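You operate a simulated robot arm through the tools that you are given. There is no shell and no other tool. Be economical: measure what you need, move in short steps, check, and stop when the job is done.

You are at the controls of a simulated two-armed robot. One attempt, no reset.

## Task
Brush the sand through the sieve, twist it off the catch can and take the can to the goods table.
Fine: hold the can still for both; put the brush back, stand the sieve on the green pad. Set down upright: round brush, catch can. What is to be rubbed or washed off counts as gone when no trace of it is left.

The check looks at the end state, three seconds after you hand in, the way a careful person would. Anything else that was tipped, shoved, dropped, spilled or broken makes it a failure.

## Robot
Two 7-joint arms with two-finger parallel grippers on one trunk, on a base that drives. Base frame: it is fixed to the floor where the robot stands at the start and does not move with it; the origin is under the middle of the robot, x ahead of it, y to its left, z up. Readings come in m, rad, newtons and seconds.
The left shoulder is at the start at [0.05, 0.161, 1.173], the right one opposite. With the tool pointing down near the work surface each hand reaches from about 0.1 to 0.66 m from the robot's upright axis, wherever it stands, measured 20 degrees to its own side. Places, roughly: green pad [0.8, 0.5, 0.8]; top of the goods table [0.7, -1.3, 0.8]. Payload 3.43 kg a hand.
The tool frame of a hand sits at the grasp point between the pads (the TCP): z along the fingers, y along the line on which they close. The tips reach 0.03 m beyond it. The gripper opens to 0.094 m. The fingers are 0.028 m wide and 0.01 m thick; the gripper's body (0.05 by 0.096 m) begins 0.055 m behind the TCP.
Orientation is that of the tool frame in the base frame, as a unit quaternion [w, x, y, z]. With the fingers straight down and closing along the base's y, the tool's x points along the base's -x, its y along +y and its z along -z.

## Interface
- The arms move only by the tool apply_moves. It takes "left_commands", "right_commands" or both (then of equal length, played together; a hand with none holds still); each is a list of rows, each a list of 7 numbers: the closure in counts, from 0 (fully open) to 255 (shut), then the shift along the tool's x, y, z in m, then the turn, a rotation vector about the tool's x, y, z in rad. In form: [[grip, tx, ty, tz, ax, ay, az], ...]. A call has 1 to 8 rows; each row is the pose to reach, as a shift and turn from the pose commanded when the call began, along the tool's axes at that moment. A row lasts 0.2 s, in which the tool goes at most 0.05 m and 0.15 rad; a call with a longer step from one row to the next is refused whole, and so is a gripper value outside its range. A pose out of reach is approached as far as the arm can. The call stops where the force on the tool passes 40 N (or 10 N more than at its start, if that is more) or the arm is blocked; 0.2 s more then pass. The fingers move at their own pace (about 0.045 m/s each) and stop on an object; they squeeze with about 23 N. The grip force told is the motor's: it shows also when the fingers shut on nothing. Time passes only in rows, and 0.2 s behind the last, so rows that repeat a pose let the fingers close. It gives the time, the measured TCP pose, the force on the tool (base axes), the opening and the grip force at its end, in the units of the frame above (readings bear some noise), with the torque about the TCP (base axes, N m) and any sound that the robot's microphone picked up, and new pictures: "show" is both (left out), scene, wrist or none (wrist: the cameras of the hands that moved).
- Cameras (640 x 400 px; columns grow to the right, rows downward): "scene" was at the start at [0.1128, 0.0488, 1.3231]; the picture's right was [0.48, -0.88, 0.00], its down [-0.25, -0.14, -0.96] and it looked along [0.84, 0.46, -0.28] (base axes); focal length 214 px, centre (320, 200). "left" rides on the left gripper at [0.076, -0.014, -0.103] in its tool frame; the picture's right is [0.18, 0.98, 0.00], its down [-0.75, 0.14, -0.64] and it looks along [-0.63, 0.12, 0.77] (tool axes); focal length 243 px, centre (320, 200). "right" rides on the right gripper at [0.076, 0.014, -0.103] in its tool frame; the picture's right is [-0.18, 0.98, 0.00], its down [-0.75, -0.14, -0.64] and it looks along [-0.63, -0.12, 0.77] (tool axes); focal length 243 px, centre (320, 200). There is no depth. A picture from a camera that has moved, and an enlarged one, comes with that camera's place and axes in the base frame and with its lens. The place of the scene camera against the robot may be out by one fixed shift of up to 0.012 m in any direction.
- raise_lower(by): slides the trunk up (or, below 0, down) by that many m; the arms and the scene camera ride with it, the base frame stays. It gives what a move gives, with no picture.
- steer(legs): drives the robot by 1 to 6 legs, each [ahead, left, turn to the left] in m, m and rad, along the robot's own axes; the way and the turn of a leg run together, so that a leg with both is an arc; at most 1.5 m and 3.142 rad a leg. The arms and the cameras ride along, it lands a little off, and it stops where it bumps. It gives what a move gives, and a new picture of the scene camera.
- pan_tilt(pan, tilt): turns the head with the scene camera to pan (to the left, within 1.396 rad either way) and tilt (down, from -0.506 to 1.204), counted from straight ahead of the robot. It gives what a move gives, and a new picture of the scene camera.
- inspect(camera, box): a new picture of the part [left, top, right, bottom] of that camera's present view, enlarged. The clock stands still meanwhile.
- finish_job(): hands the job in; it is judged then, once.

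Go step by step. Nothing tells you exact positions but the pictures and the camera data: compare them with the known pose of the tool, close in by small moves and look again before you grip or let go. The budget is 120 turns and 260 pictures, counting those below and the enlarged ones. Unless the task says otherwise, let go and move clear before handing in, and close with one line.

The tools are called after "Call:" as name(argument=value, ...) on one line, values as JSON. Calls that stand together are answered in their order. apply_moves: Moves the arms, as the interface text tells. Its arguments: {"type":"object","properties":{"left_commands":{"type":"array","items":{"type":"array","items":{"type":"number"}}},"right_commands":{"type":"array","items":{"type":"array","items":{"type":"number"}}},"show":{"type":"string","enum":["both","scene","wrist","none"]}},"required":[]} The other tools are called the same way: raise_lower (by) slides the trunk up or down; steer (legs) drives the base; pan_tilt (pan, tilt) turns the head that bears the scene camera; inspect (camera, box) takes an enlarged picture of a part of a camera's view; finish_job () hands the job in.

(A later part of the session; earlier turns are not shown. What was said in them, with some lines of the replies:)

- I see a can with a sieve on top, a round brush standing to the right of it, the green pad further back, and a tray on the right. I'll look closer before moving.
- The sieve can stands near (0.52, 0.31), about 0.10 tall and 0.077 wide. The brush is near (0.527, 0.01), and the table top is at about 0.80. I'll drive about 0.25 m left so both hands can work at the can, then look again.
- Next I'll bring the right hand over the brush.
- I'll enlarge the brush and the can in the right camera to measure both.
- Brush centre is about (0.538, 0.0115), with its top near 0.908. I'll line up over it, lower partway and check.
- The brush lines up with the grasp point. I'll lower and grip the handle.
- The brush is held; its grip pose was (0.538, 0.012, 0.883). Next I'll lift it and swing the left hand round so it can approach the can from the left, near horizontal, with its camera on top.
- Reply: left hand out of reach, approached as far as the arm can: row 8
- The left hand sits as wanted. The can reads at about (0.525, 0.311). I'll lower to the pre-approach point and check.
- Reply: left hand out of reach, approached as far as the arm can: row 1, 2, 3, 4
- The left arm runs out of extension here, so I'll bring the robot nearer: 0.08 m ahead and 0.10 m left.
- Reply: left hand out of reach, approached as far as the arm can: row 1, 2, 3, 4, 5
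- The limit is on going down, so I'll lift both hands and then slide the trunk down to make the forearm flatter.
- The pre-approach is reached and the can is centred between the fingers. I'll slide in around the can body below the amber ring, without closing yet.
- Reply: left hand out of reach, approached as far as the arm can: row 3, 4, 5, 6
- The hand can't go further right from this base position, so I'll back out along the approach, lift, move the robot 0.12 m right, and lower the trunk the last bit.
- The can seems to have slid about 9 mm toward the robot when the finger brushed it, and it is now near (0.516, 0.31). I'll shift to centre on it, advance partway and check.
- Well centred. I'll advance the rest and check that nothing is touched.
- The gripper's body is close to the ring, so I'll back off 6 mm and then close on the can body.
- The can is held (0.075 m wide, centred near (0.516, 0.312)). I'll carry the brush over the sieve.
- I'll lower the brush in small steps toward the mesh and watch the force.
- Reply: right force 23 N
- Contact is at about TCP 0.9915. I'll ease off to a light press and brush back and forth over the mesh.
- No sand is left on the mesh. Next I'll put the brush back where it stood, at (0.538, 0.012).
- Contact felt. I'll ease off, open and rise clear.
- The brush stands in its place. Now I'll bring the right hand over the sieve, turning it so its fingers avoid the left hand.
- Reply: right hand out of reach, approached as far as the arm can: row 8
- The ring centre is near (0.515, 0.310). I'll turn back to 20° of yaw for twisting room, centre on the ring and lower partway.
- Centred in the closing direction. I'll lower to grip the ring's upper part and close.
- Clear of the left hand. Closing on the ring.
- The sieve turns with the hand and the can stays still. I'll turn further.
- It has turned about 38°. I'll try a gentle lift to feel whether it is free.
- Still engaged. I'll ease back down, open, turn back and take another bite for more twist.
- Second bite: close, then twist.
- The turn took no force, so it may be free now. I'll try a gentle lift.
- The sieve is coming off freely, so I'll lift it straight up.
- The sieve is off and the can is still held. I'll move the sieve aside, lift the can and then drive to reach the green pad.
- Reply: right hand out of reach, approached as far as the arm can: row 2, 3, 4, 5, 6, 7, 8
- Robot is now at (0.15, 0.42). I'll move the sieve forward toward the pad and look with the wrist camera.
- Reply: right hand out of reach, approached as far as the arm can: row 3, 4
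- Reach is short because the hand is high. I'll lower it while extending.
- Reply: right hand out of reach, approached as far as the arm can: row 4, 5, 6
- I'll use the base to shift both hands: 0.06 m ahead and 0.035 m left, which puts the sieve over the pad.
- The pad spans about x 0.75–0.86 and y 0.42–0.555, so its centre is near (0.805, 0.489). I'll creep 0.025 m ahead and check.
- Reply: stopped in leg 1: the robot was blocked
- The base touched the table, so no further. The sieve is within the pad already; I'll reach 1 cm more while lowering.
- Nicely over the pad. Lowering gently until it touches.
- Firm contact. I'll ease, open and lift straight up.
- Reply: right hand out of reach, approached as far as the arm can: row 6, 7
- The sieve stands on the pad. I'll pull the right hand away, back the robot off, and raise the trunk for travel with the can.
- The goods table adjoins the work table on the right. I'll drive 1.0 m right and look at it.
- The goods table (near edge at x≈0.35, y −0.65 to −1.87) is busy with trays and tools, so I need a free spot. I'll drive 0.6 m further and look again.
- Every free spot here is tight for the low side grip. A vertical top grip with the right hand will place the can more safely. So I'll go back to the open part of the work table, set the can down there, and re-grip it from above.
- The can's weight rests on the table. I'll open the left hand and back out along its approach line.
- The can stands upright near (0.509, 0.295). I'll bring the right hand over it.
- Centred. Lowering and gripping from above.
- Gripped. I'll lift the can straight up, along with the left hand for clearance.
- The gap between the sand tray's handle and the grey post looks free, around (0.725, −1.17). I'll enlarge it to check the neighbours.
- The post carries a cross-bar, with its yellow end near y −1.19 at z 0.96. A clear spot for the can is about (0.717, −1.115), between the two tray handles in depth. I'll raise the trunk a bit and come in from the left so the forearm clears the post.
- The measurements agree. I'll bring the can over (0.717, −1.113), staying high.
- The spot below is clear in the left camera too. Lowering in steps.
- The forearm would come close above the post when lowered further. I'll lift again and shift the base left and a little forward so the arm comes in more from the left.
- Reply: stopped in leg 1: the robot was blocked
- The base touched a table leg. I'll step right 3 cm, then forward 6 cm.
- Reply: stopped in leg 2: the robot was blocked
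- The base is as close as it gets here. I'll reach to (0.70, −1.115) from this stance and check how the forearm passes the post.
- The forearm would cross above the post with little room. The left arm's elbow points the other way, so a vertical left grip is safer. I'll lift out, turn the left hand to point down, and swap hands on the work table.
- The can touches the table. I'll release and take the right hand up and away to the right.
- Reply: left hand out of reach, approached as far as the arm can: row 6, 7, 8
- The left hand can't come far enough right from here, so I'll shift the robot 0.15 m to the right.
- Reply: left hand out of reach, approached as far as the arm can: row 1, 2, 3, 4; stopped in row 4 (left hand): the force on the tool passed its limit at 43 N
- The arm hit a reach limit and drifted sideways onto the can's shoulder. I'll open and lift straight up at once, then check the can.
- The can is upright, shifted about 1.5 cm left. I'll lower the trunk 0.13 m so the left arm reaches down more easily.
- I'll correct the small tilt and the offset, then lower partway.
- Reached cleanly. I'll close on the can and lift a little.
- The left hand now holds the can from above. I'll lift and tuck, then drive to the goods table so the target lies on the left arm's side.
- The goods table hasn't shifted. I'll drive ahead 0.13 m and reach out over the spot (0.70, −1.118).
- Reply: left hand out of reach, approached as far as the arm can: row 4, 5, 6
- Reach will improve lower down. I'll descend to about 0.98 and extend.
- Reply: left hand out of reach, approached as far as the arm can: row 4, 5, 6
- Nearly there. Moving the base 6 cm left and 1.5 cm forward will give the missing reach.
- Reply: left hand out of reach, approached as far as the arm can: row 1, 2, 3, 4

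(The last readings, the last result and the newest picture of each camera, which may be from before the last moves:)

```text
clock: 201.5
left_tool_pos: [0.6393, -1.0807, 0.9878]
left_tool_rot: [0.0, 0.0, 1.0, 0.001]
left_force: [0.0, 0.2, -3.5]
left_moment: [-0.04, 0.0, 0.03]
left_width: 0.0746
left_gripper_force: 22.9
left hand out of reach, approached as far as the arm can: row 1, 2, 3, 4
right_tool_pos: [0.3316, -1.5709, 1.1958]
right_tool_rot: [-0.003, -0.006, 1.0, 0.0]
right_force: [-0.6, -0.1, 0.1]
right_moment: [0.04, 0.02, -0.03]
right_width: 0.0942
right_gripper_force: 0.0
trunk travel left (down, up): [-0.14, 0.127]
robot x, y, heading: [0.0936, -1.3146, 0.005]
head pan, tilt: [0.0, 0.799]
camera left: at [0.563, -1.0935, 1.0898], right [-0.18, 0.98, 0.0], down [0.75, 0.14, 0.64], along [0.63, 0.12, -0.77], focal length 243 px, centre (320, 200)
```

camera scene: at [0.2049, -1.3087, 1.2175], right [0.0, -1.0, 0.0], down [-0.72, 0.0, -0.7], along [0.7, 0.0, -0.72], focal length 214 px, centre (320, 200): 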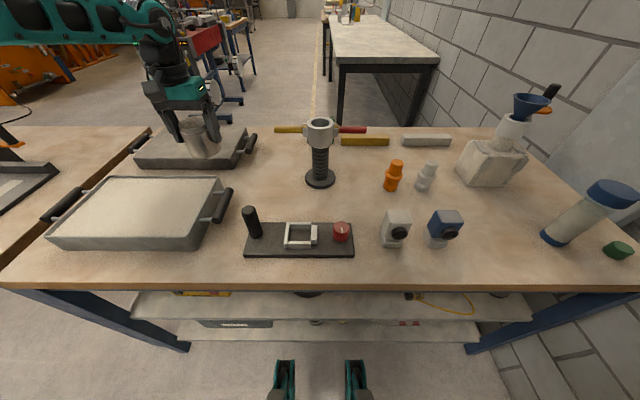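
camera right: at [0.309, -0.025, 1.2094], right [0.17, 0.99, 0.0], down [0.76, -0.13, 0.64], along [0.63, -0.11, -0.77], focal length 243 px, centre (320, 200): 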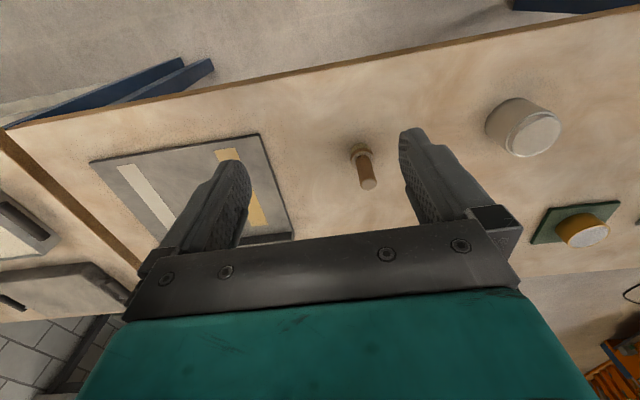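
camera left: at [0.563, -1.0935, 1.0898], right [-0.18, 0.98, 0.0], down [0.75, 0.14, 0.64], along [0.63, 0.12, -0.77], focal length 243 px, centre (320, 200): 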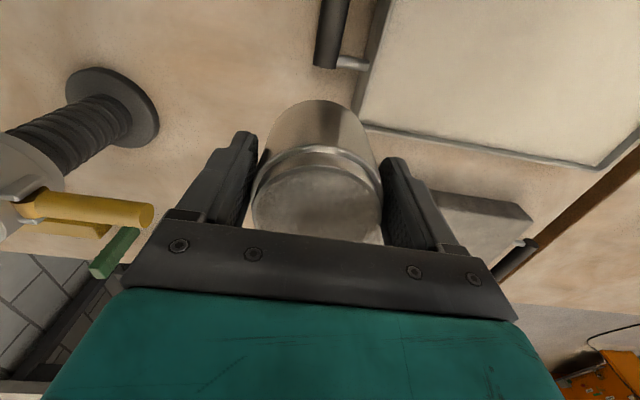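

The left arm reaches farther when the target is more to its left. I'll lift, swing the hand left, and move the robot 0.2 m right.

Call:
apply_moves(left_commands=[[255, 0, 0.01, -0.045, 0, 0, 0], [255, 0, 0.03, -0.085, 0, 0, 0], [255, 0, 0.07, -0.11, 0, 0, 0], [255, 0, 0.11, -0.11, 0, 0, 0], [255, 0, 0.15, -0.11, 0, 0, 0]], show="none")

Call:
steer(legs=[[0, -0.19, 0]])

```text
clock: 202.7
left_tool_pos: [0.6413, -0.931, 1.0974]
left_tool_rot: [0.0, 0.001, 1.0, 0.001]
left_force: [0.5, 0.8, -2.7]
left_moment: [-0.01, 0.02, 0.01]
left_width: 0.0748
left_gripper_force: 22.8
right_tool_pos: [0.333, -1.5693, 1.1963]
right_tool_rot: [-0.001, -0.006, 1.0, 0.0]
right_force: [1.1, 0.6, -0.3]
right_moment: [-0.03, 0.01, 0.01]
right_width: 0.0937
right_gripper_force: 0.1
trunk travel left (down, up): [-0.14, 0.127]
robot x, y, heading: [0.0933, -1.3102, 0.001]
head pan, tilt: [0.0, 0.799]
```

```text
clock: 205.0
left_tool_pos: [0.642, -1.1264, 1.0976]
left_tool_rot: [0.0, 0.0, 1.0, 0.001]
left_force: [-0.9, -0.9, -3.2]
left_moment: [0.0, 0.0, -0.03]
left_width: 0.0747
left_gripper_force: 23.1
right_tool_pos: [0.3329, -1.7621, 1.196]
right_tool_rot: [-0.003, -0.006, 1.0, -0.001]
right_force: [-0.6, -0.3, 0.7]
right_moment: [0.02, -0.02, 0.04]
right_width: 0.0939
right_gripper_force: 0.0
trunk travel left (down, up): [-0.14, 0.127]
robot x, y, heading: [0.09, -1.5091, 0.006]
head pan, tilt: [0.0, 0.799]
camera scene: at [0.2051, -1.5015, 1.2176], right [0.0, -1.0, 0.0], down [-0.72, 0.0, -0.7], along [0.7, 0.0, -0.72], focal length 214 px, centre (320, 200)
```

scene: 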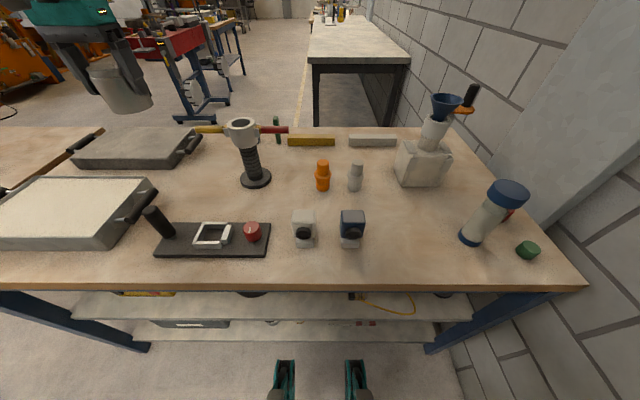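

Call:
apply_moves(left_commands=[[255, 0, 0.005, 0.03, 0, 0, 0], [255, -0.01, 0.006, 0.06, 0, 0, 0], [255, -0.025, 0.006, 0.085, 0, 0, 0], [255, -0.04, 0.006, 0.11, 0, 0, 0], [255, -0.055, 0.006, 0.12, 0, 0, 0]], show="wrist")

```text
clock: 206.2
left_tool_pos: [0.6755, -1.1391, 0.9783]
left_tool_rot: [0.0, -0.001, 1.0, 0.002]
left_force: [1.2, -0.1, -2.1]
left_moment: [0.01, 0.0, 0.0]
left_width: 0.0746
left_gripper_force: 23.1
left hand out of reach, approached as far as the arm can: row 4, 5
right_tool_pos: [0.3336, -1.7634, 1.1944]
right_tool_rot: [-0.003, -0.006, 1.0, -0.001]
right_force: [0.2, -1.1, 0.8]
right_moment: [0.01, 0.02, -0.01]
right_width: 0.0943
right_gripper_force: 0.2
trunk travel left (down, up): [-0.14, 0.127]
robot x, y, heading: [0.0914, -1.5028, 0.001]
head pan, tilt: [0.0, 0.799]
camera left: at [0.5988, -1.1527, 1.0798], right [-0.19, 0.98, 0.0], down [0.75, 0.14, 0.64], along [0.63, 0.12, -0.77], focal length 243 px, centre (320, 200)
```

left: 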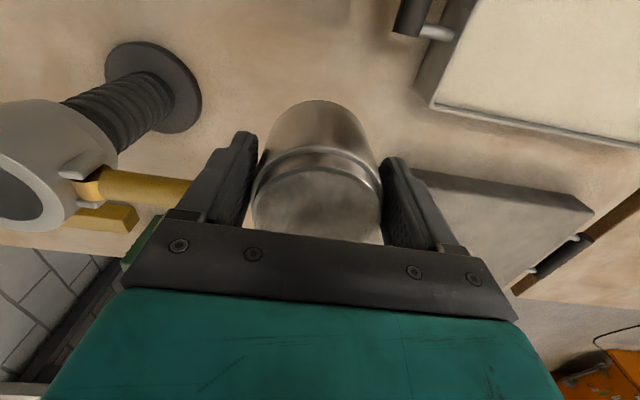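

The hand is at (0.676, −1.139). I'll shift 2 cm left away from the yellow bar and lower partway, checking for drift.

Call:
apply_moves(left_commands=[[255, 0.002, 0.019, 0, 0, 0, 0], [255, 0.002, 0.019, 0.03, 0, 0, 0], [255, 0.002, 0.019, 0.06, 0, 0, 0]], show="both")

Call:
inspect(camera="scene", box=[80, 90, 280, 230])

```text
clock: 207.0
left_tool_pos: [0.6596, -1.1262, 0.9229]
left_tool_rot: [0.0, -0.001, 1.0, 0.003]
left_force: [1.3, -0.7, -3.0]
left_moment: [0.0, 0.03, 0.02]
left_width: 0.0746
left_gripper_force: 23.1
left hand out of reach, approached as far as the arm can: row 1, 2, 3
right_tool_pos: [0.3333, -1.7624, 1.1957]
right_tool_rot: [-0.003, -0.007, 1.0, -0.001]
right_force: [0.0, -0.2, 0.1]
right_moment: [-0.01, -0.01, 0.0]
right_width: 0.094
right_gripper_force: 0.1
trunk travel left (down, up): [-0.14, 0.127]
robot x, y, heading: [0.0916, -1.5042, 0.005]
head pan, tilt: [0.0, 0.799]
camera scene: at [0.2052, -1.5011, 1.2176], right [0.0, -1.0, 0.0], down [-0.72, 0.0, -0.7], along [0.7, 0.0, -0.72], focal length 214 px, centre (320, 200)
camera left: at [0.5821, -1.1409, 1.0233], right [-0.19, 0.98, 0.0], down [0.75, 0.14, 0.64], along [0.63, 0.12, -0.77], focal length 243 px, centre (320, 200)
```

scene: 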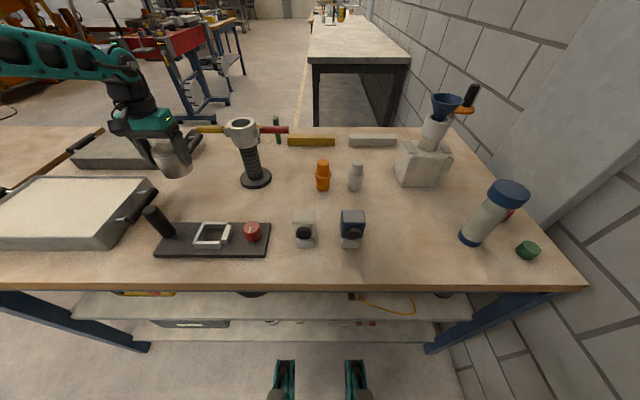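
left: 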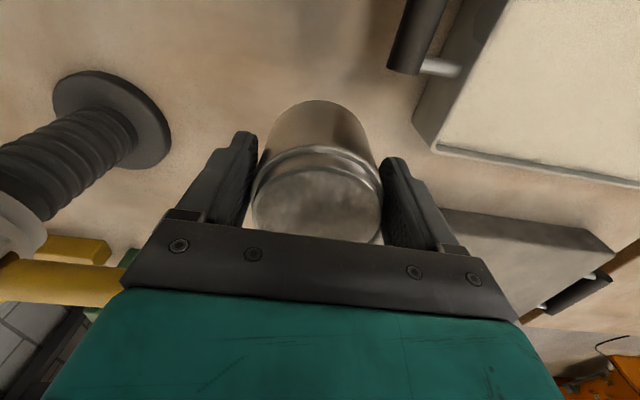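

```text
2.86 times, centred on (180, 160) of scene
camera zoom: at [0.2052, -1.5011, 1.2176], right [0.0, -1.0, 0.0], down [-0.72, 0.0, -0.7], along [0.7, 0.0, -0.72], focal length 613 px, centre (720, 314)
```

zoom: 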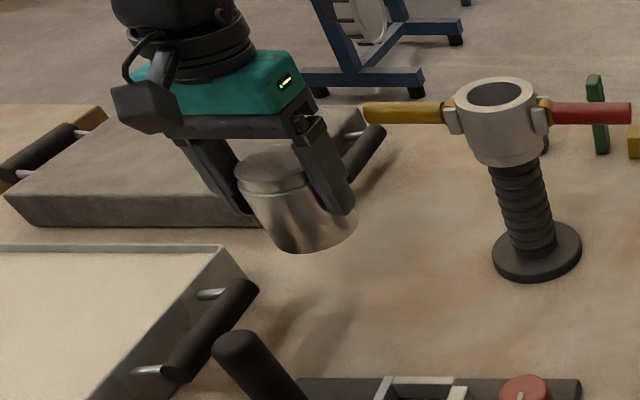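

Here the arm loses reach as it goes down, but the trunk moves the hand straight down. At (0.66, −1.126) all neighbours are about 2–3 cm or more clear, so I'll lower with the trunk.

Call:
raise_lower(by=-0.056)

Call:
inspect(camera="scene", box=[80, 80, 280, 220])

Call:
inspect(camera="left", box=[0, 0, 640, 400])

```text
clock: 208.0
left_tool_pos: [0.6601, -1.1289, 0.8665]
left_tool_rot: [0.0, -0.001, 1.0, 0.002]
left_force: [-0.1, 0.2, -2.4]
left_moment: [-0.03, 0.0, -0.01]
left_width: 0.0748
left_gripper_force: 23.1
right_tool_pos: [0.3342, -1.7626, 1.1387]
right_tool_rot: [-0.002, -0.006, 1.0, 0.001]
right_force: [0.5, -1.2, 0.9]
right_moment: [0.02, 0.02, -0.02]
right_width: 0.0939
right_gripper_force: 0.1
trunk travel left (down, up): [-0.084, 0.183]
robot x, y, heading: [0.0916, -1.5049, 0.007]
head pan, tilt: [0.0, 0.799]
```

```text
2.86 times, centred on (180, 150) of scene
camera zoom: at [0.2049, -1.5013, 1.1616], right [0.0, -1.0, 0.0], down [-0.72, 0.0, -0.7], along [0.7, 0.0, -0.72], focal length 613 px, centre (720, 343)
```

zoom: 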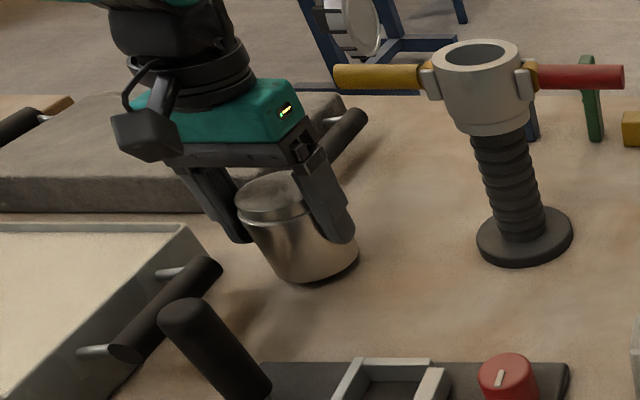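

```text
1.00 times, centred on (320, 200) of left (not enlarged: the box is as wide or as high as the picture)
camera zoom: at [0.582, -1.1412, 0.9677], right [-0.19, 0.98, 0.0], down [0.75, 0.14, 0.64], along [0.63, 0.12, -0.77], focal length 243 px, centre (320, 200)
```

zoom: 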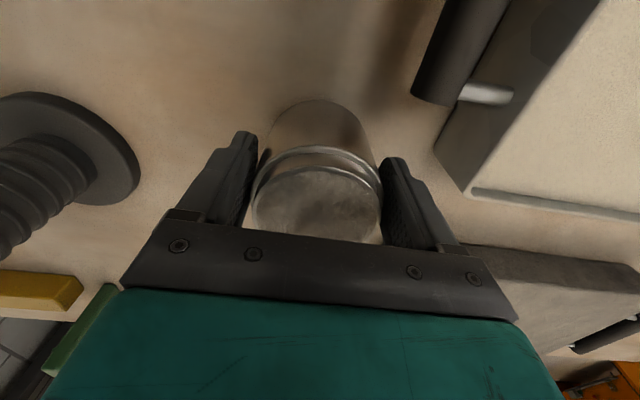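

All clear around it. I'll lower the last centimetre.

Call:
raise_lower(by=-0.008)

```text
clock: 208.6
left_tool_pos: [0.6588, -1.1272, 0.8582]
left_tool_rot: [0.001, 0.0, 1.0, 0.002]
left_force: [-0.4, 0.5, -2.6]
left_moment: [0.02, 0.0, -0.01]
left_width: 0.0749
left_gripper_force: 23.2
right_tool_pos: [0.3333, -1.7627, 1.1318]
right_tool_rot: [-0.004, -0.006, 1.0, 0.0]
right_force: [0.0, 0.6, 0.4]
right_moment: [-0.01, 0.0, -0.03]
right_width: 0.094
right_gripper_force: 0.1
trunk travel left (down, up): [-0.076, 0.191]
robot x, y, heading: [0.0933, -1.5056, 0.002]
head pan, tilt: [0.0, 0.799]
```

Call:
raise_lower(by=-0.003)

```text
clock: 209.1
left_tool_pos: [0.6596, -1.1266, 0.8558]
left_tool_rot: [0.003, -0.001, 1.0, 0.001]
left_force: [-1.9, 1.5, 7.5]
left_moment: [-0.08, 0.29, -0.03]
left_width: 0.0744
left_gripper_force: 22.5
right_tool_pos: [0.332, -1.7625, 1.1292]
right_tool_rot: [-0.002, -0.007, 1.0, 0.0]
right_force: [0.5, 0.6, -0.3]
right_moment: [0.0, 0.02, 0.03]
right_width: 0.094
right_gripper_force: 0.1
trunk travel left (down, up): [-0.073, 0.194]
robot x, y, heading: [0.0922, -1.5106, 0.005]
head pan, tilt: [0.0, 0.799]
```

Contact. I'll open slightly wider than the can, then rise straight up with the trunk.

Call:
apply_moves(left_commands=[[120, 0, 0, 0, 0, 0, 0], [15, 0, 0, 0, 0, 0, 0], [15, 0, 0, 0, 0, 0, 0], [15, 0, 0, 0, 0, 0, 0]], show="wrist")

Call:
raise_lower(by=0.15)

Call:
inspect(camera="scene", box=[80, 80, 280, 220])

```text
clock: 210.1
left_tool_pos: [0.6575, -1.1266, 0.8544]
left_tool_rot: [0.001, -0.001, 1.0, 0.001]
left_force: [-0.1, -0.1, 0.5]
left_moment: [-0.02, -0.02, 0.02]
left_width: 0.0889
left_gripper_force: 0.1
right_tool_pos: [0.3328, -1.7621, 1.1295]
right_tool_rot: [-0.003, -0.007, 1.0, 0.0]
right_force: [-0.3, 0.3, -0.4]
right_moment: [0.01, -0.04, 0.0]
right_width: 0.0939
right_gripper_force: 0.0
trunk travel left (down, up): [-0.073, 0.194]
robot x, y, heading: [0.0914, -1.5037, 0.008]
head pan, tilt: [0.0, 0.799]
camera left: at [0.5819, -1.1413, 0.9567], right [-0.19, 0.98, 0.0], down [0.75, 0.14, 0.64], along [0.63, 0.12, -0.77], focal length 243 px, centre (320, 200)
```

left: 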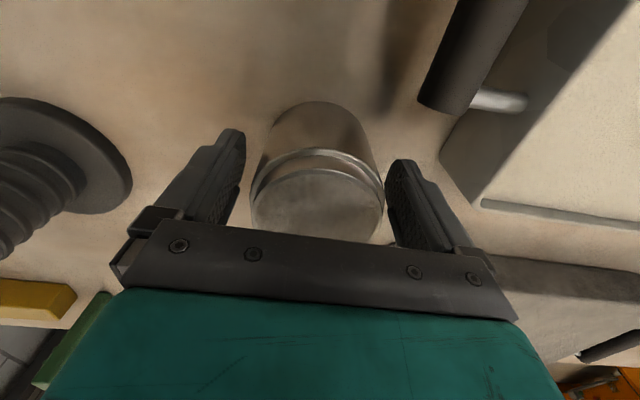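

```text
clock: 211.8
left_tool_pos: [0.659, -1.1268, 1.0056]
left_tool_rot: [0.001, -0.001, 1.0, 0.002]
left_force: [0.1, -0.6, -0.8]
left_moment: [0.03, 0.03, -0.01]
left_width: 0.0884
left_gripper_force: 0.1
right_tool_pos: [0.3338, -1.7627, 1.2782]
right_tool_rot: [-0.003, -0.007, 1.0, 0.001]
right_force: [0.3, -0.2, -0.2]
right_moment: [0.02, 0.0, 0.01]
right_width: 0.0941
right_gripper_force: 0.0
trunk travel left (down, up): [-0.223, 0.044]
robot x, y, heading: [0.0943, -1.5055, 0.004]
head pan, tilt: [0.0, 0.799]
```

```text
2.86 times, centred on (180, 150) of scene
camera zoom: at [0.205, -1.5014, 1.3006], right [0.0, -1.0, 0.0], down [-0.72, 0.0, -0.7], along [0.7, 0.0, -0.72], focal length 613 px, centre (720, 343)
```

zoom: 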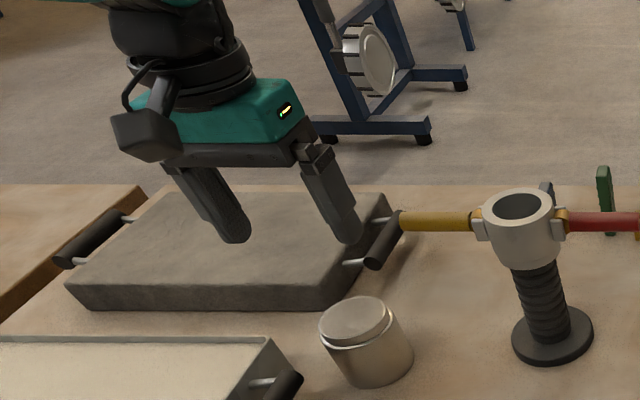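

The can stands upright on the goods table. I'll pull the left hand back, reverse the robot, and check both tables.

Call:
apply_moves(left_commands=[[15, 0.01, 0.01, -0.03, 0, 0, 0], [15, 0.04, 0.02, -0.05, 0, 0, 0], [15, 0.08, 0.03, -0.06, 0, 0, 0], [15, 0.12, 0.03, -0.06, 0, 0, 0], [15, 0.16, 0.03, -0.06, 0, 0, 0]], show="none")

Call:
steer(legs=[[-0.3, 0, 0]])

Call:
pan_tilt(pan=0.7, tilt=0.45)

```text
clock: 213.0
left_tool_pos: [0.4974, -1.0991, 1.0646]
left_tool_rot: [0.003, -0.001, 1.0, 0.001]
left_force: [-0.2, -0.4, 0.2]
left_moment: [-0.02, -0.02, 0.02]
left_width: 0.0885
left_gripper_force: 0.0
right_tool_pos: [0.3312, -1.7632, 1.2794]
right_tool_rot: [-0.002, -0.006, 1.0, -0.001]
right_force: [-0.3, 0.7, -0.2]
right_moment: [0.0, 0.02, 0.02]
right_width: 0.0939
right_gripper_force: 0.0
trunk travel left (down, up): [-0.223, 0.044]
robot x, y, heading: [0.0932, -1.5078, 0.003]
head pan, tilt: [0.0, 0.799]
```

```text
clock: 215.1
left_tool_pos: [0.1974, -1.0988, 1.0653]
left_tool_rot: [0.001, -0.001, 1.0, 0.002]
left_force: [-0.6, 0.0, 0.4]
left_moment: [-0.03, -0.01, -0.05]
left_width: 0.0886
left_gripper_force: 0.1
right_tool_pos: [0.0311, -1.7636, 1.278]
right_tool_rot: [-0.003, -0.006, 1.0, 0.0]
right_force: [-0.8, 0.0, 0.0]
right_moment: [-0.01, -0.02, -0.02]
right_width: 0.0939
right_gripper_force: 0.0
trunk travel left (down, up): [-0.223, 0.044]
robot x, y, heading: [-0.2102, -1.5084, 0.004]
head pan, tilt: [0.0, 0.799]
camera scene: at [-0.0976, -1.5027, 1.3007], right [0.0, -1.0, 0.0], down [-0.72, 0.0, -0.7], along [0.7, 0.0, -0.72], focal length 214 px, centre (320, 200)
```

scene: 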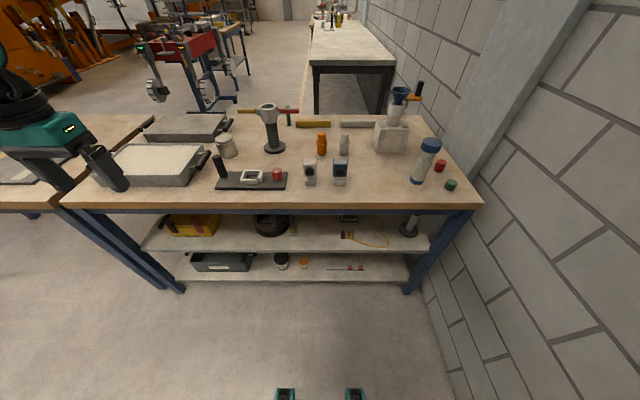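

```text
clock: 216.2
left_tool_pos: [0.1976, -1.0991, 1.0655]
left_tool_rot: [0.001, 0.0, 1.0, 0.002]
left_force: [0.8, 0.8, -0.3]
left_moment: [0.0, 0.0, -0.04]
left_width: 0.0885
left_gripper_force: 0.0
right_tool_pos: [0.0313, -1.7643, 1.2794]
right_tool_rot: [-0.003, -0.006, 1.0, -0.001]
right_force: [0.3, -0.5, -0.7]
right_moment: [0.0, 0.0, -0.02]
right_width: 0.0943
right_gripper_force: 0.0
trunk travel left (down, up): [-0.223, 0.044]
robot x, y, heading: [-0.2125, -1.5058, 0.002]
head pan, tilt: [0.7, 0.45]
camera scene: at [-0.1075, -1.4436, 1.331], right [0.65, -0.76, 0.0], down [-0.33, -0.28, -0.9], along [0.69, 0.58, -0.44], focal length 214 px, centre (320, 200)
```

scene: 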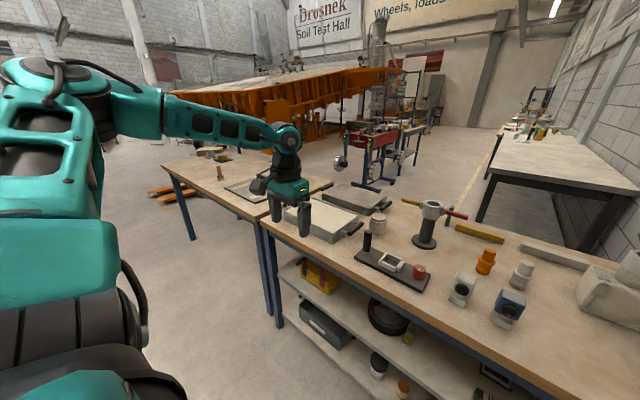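

The can stands upright and clear on the goods table, the brush is back upright, and the sieve was upright on the green pad when last seen close up. Both hands are empty and clear, so I'm handing in.

Call:
finish_job()

```text
The job is handed in.
```

I brushed the sand through with none left on the mesh and twisted the sieve off while the can was held. The sieve stands on the green pad, the brush is back upright in its place, and the can stands upright on the goods table.
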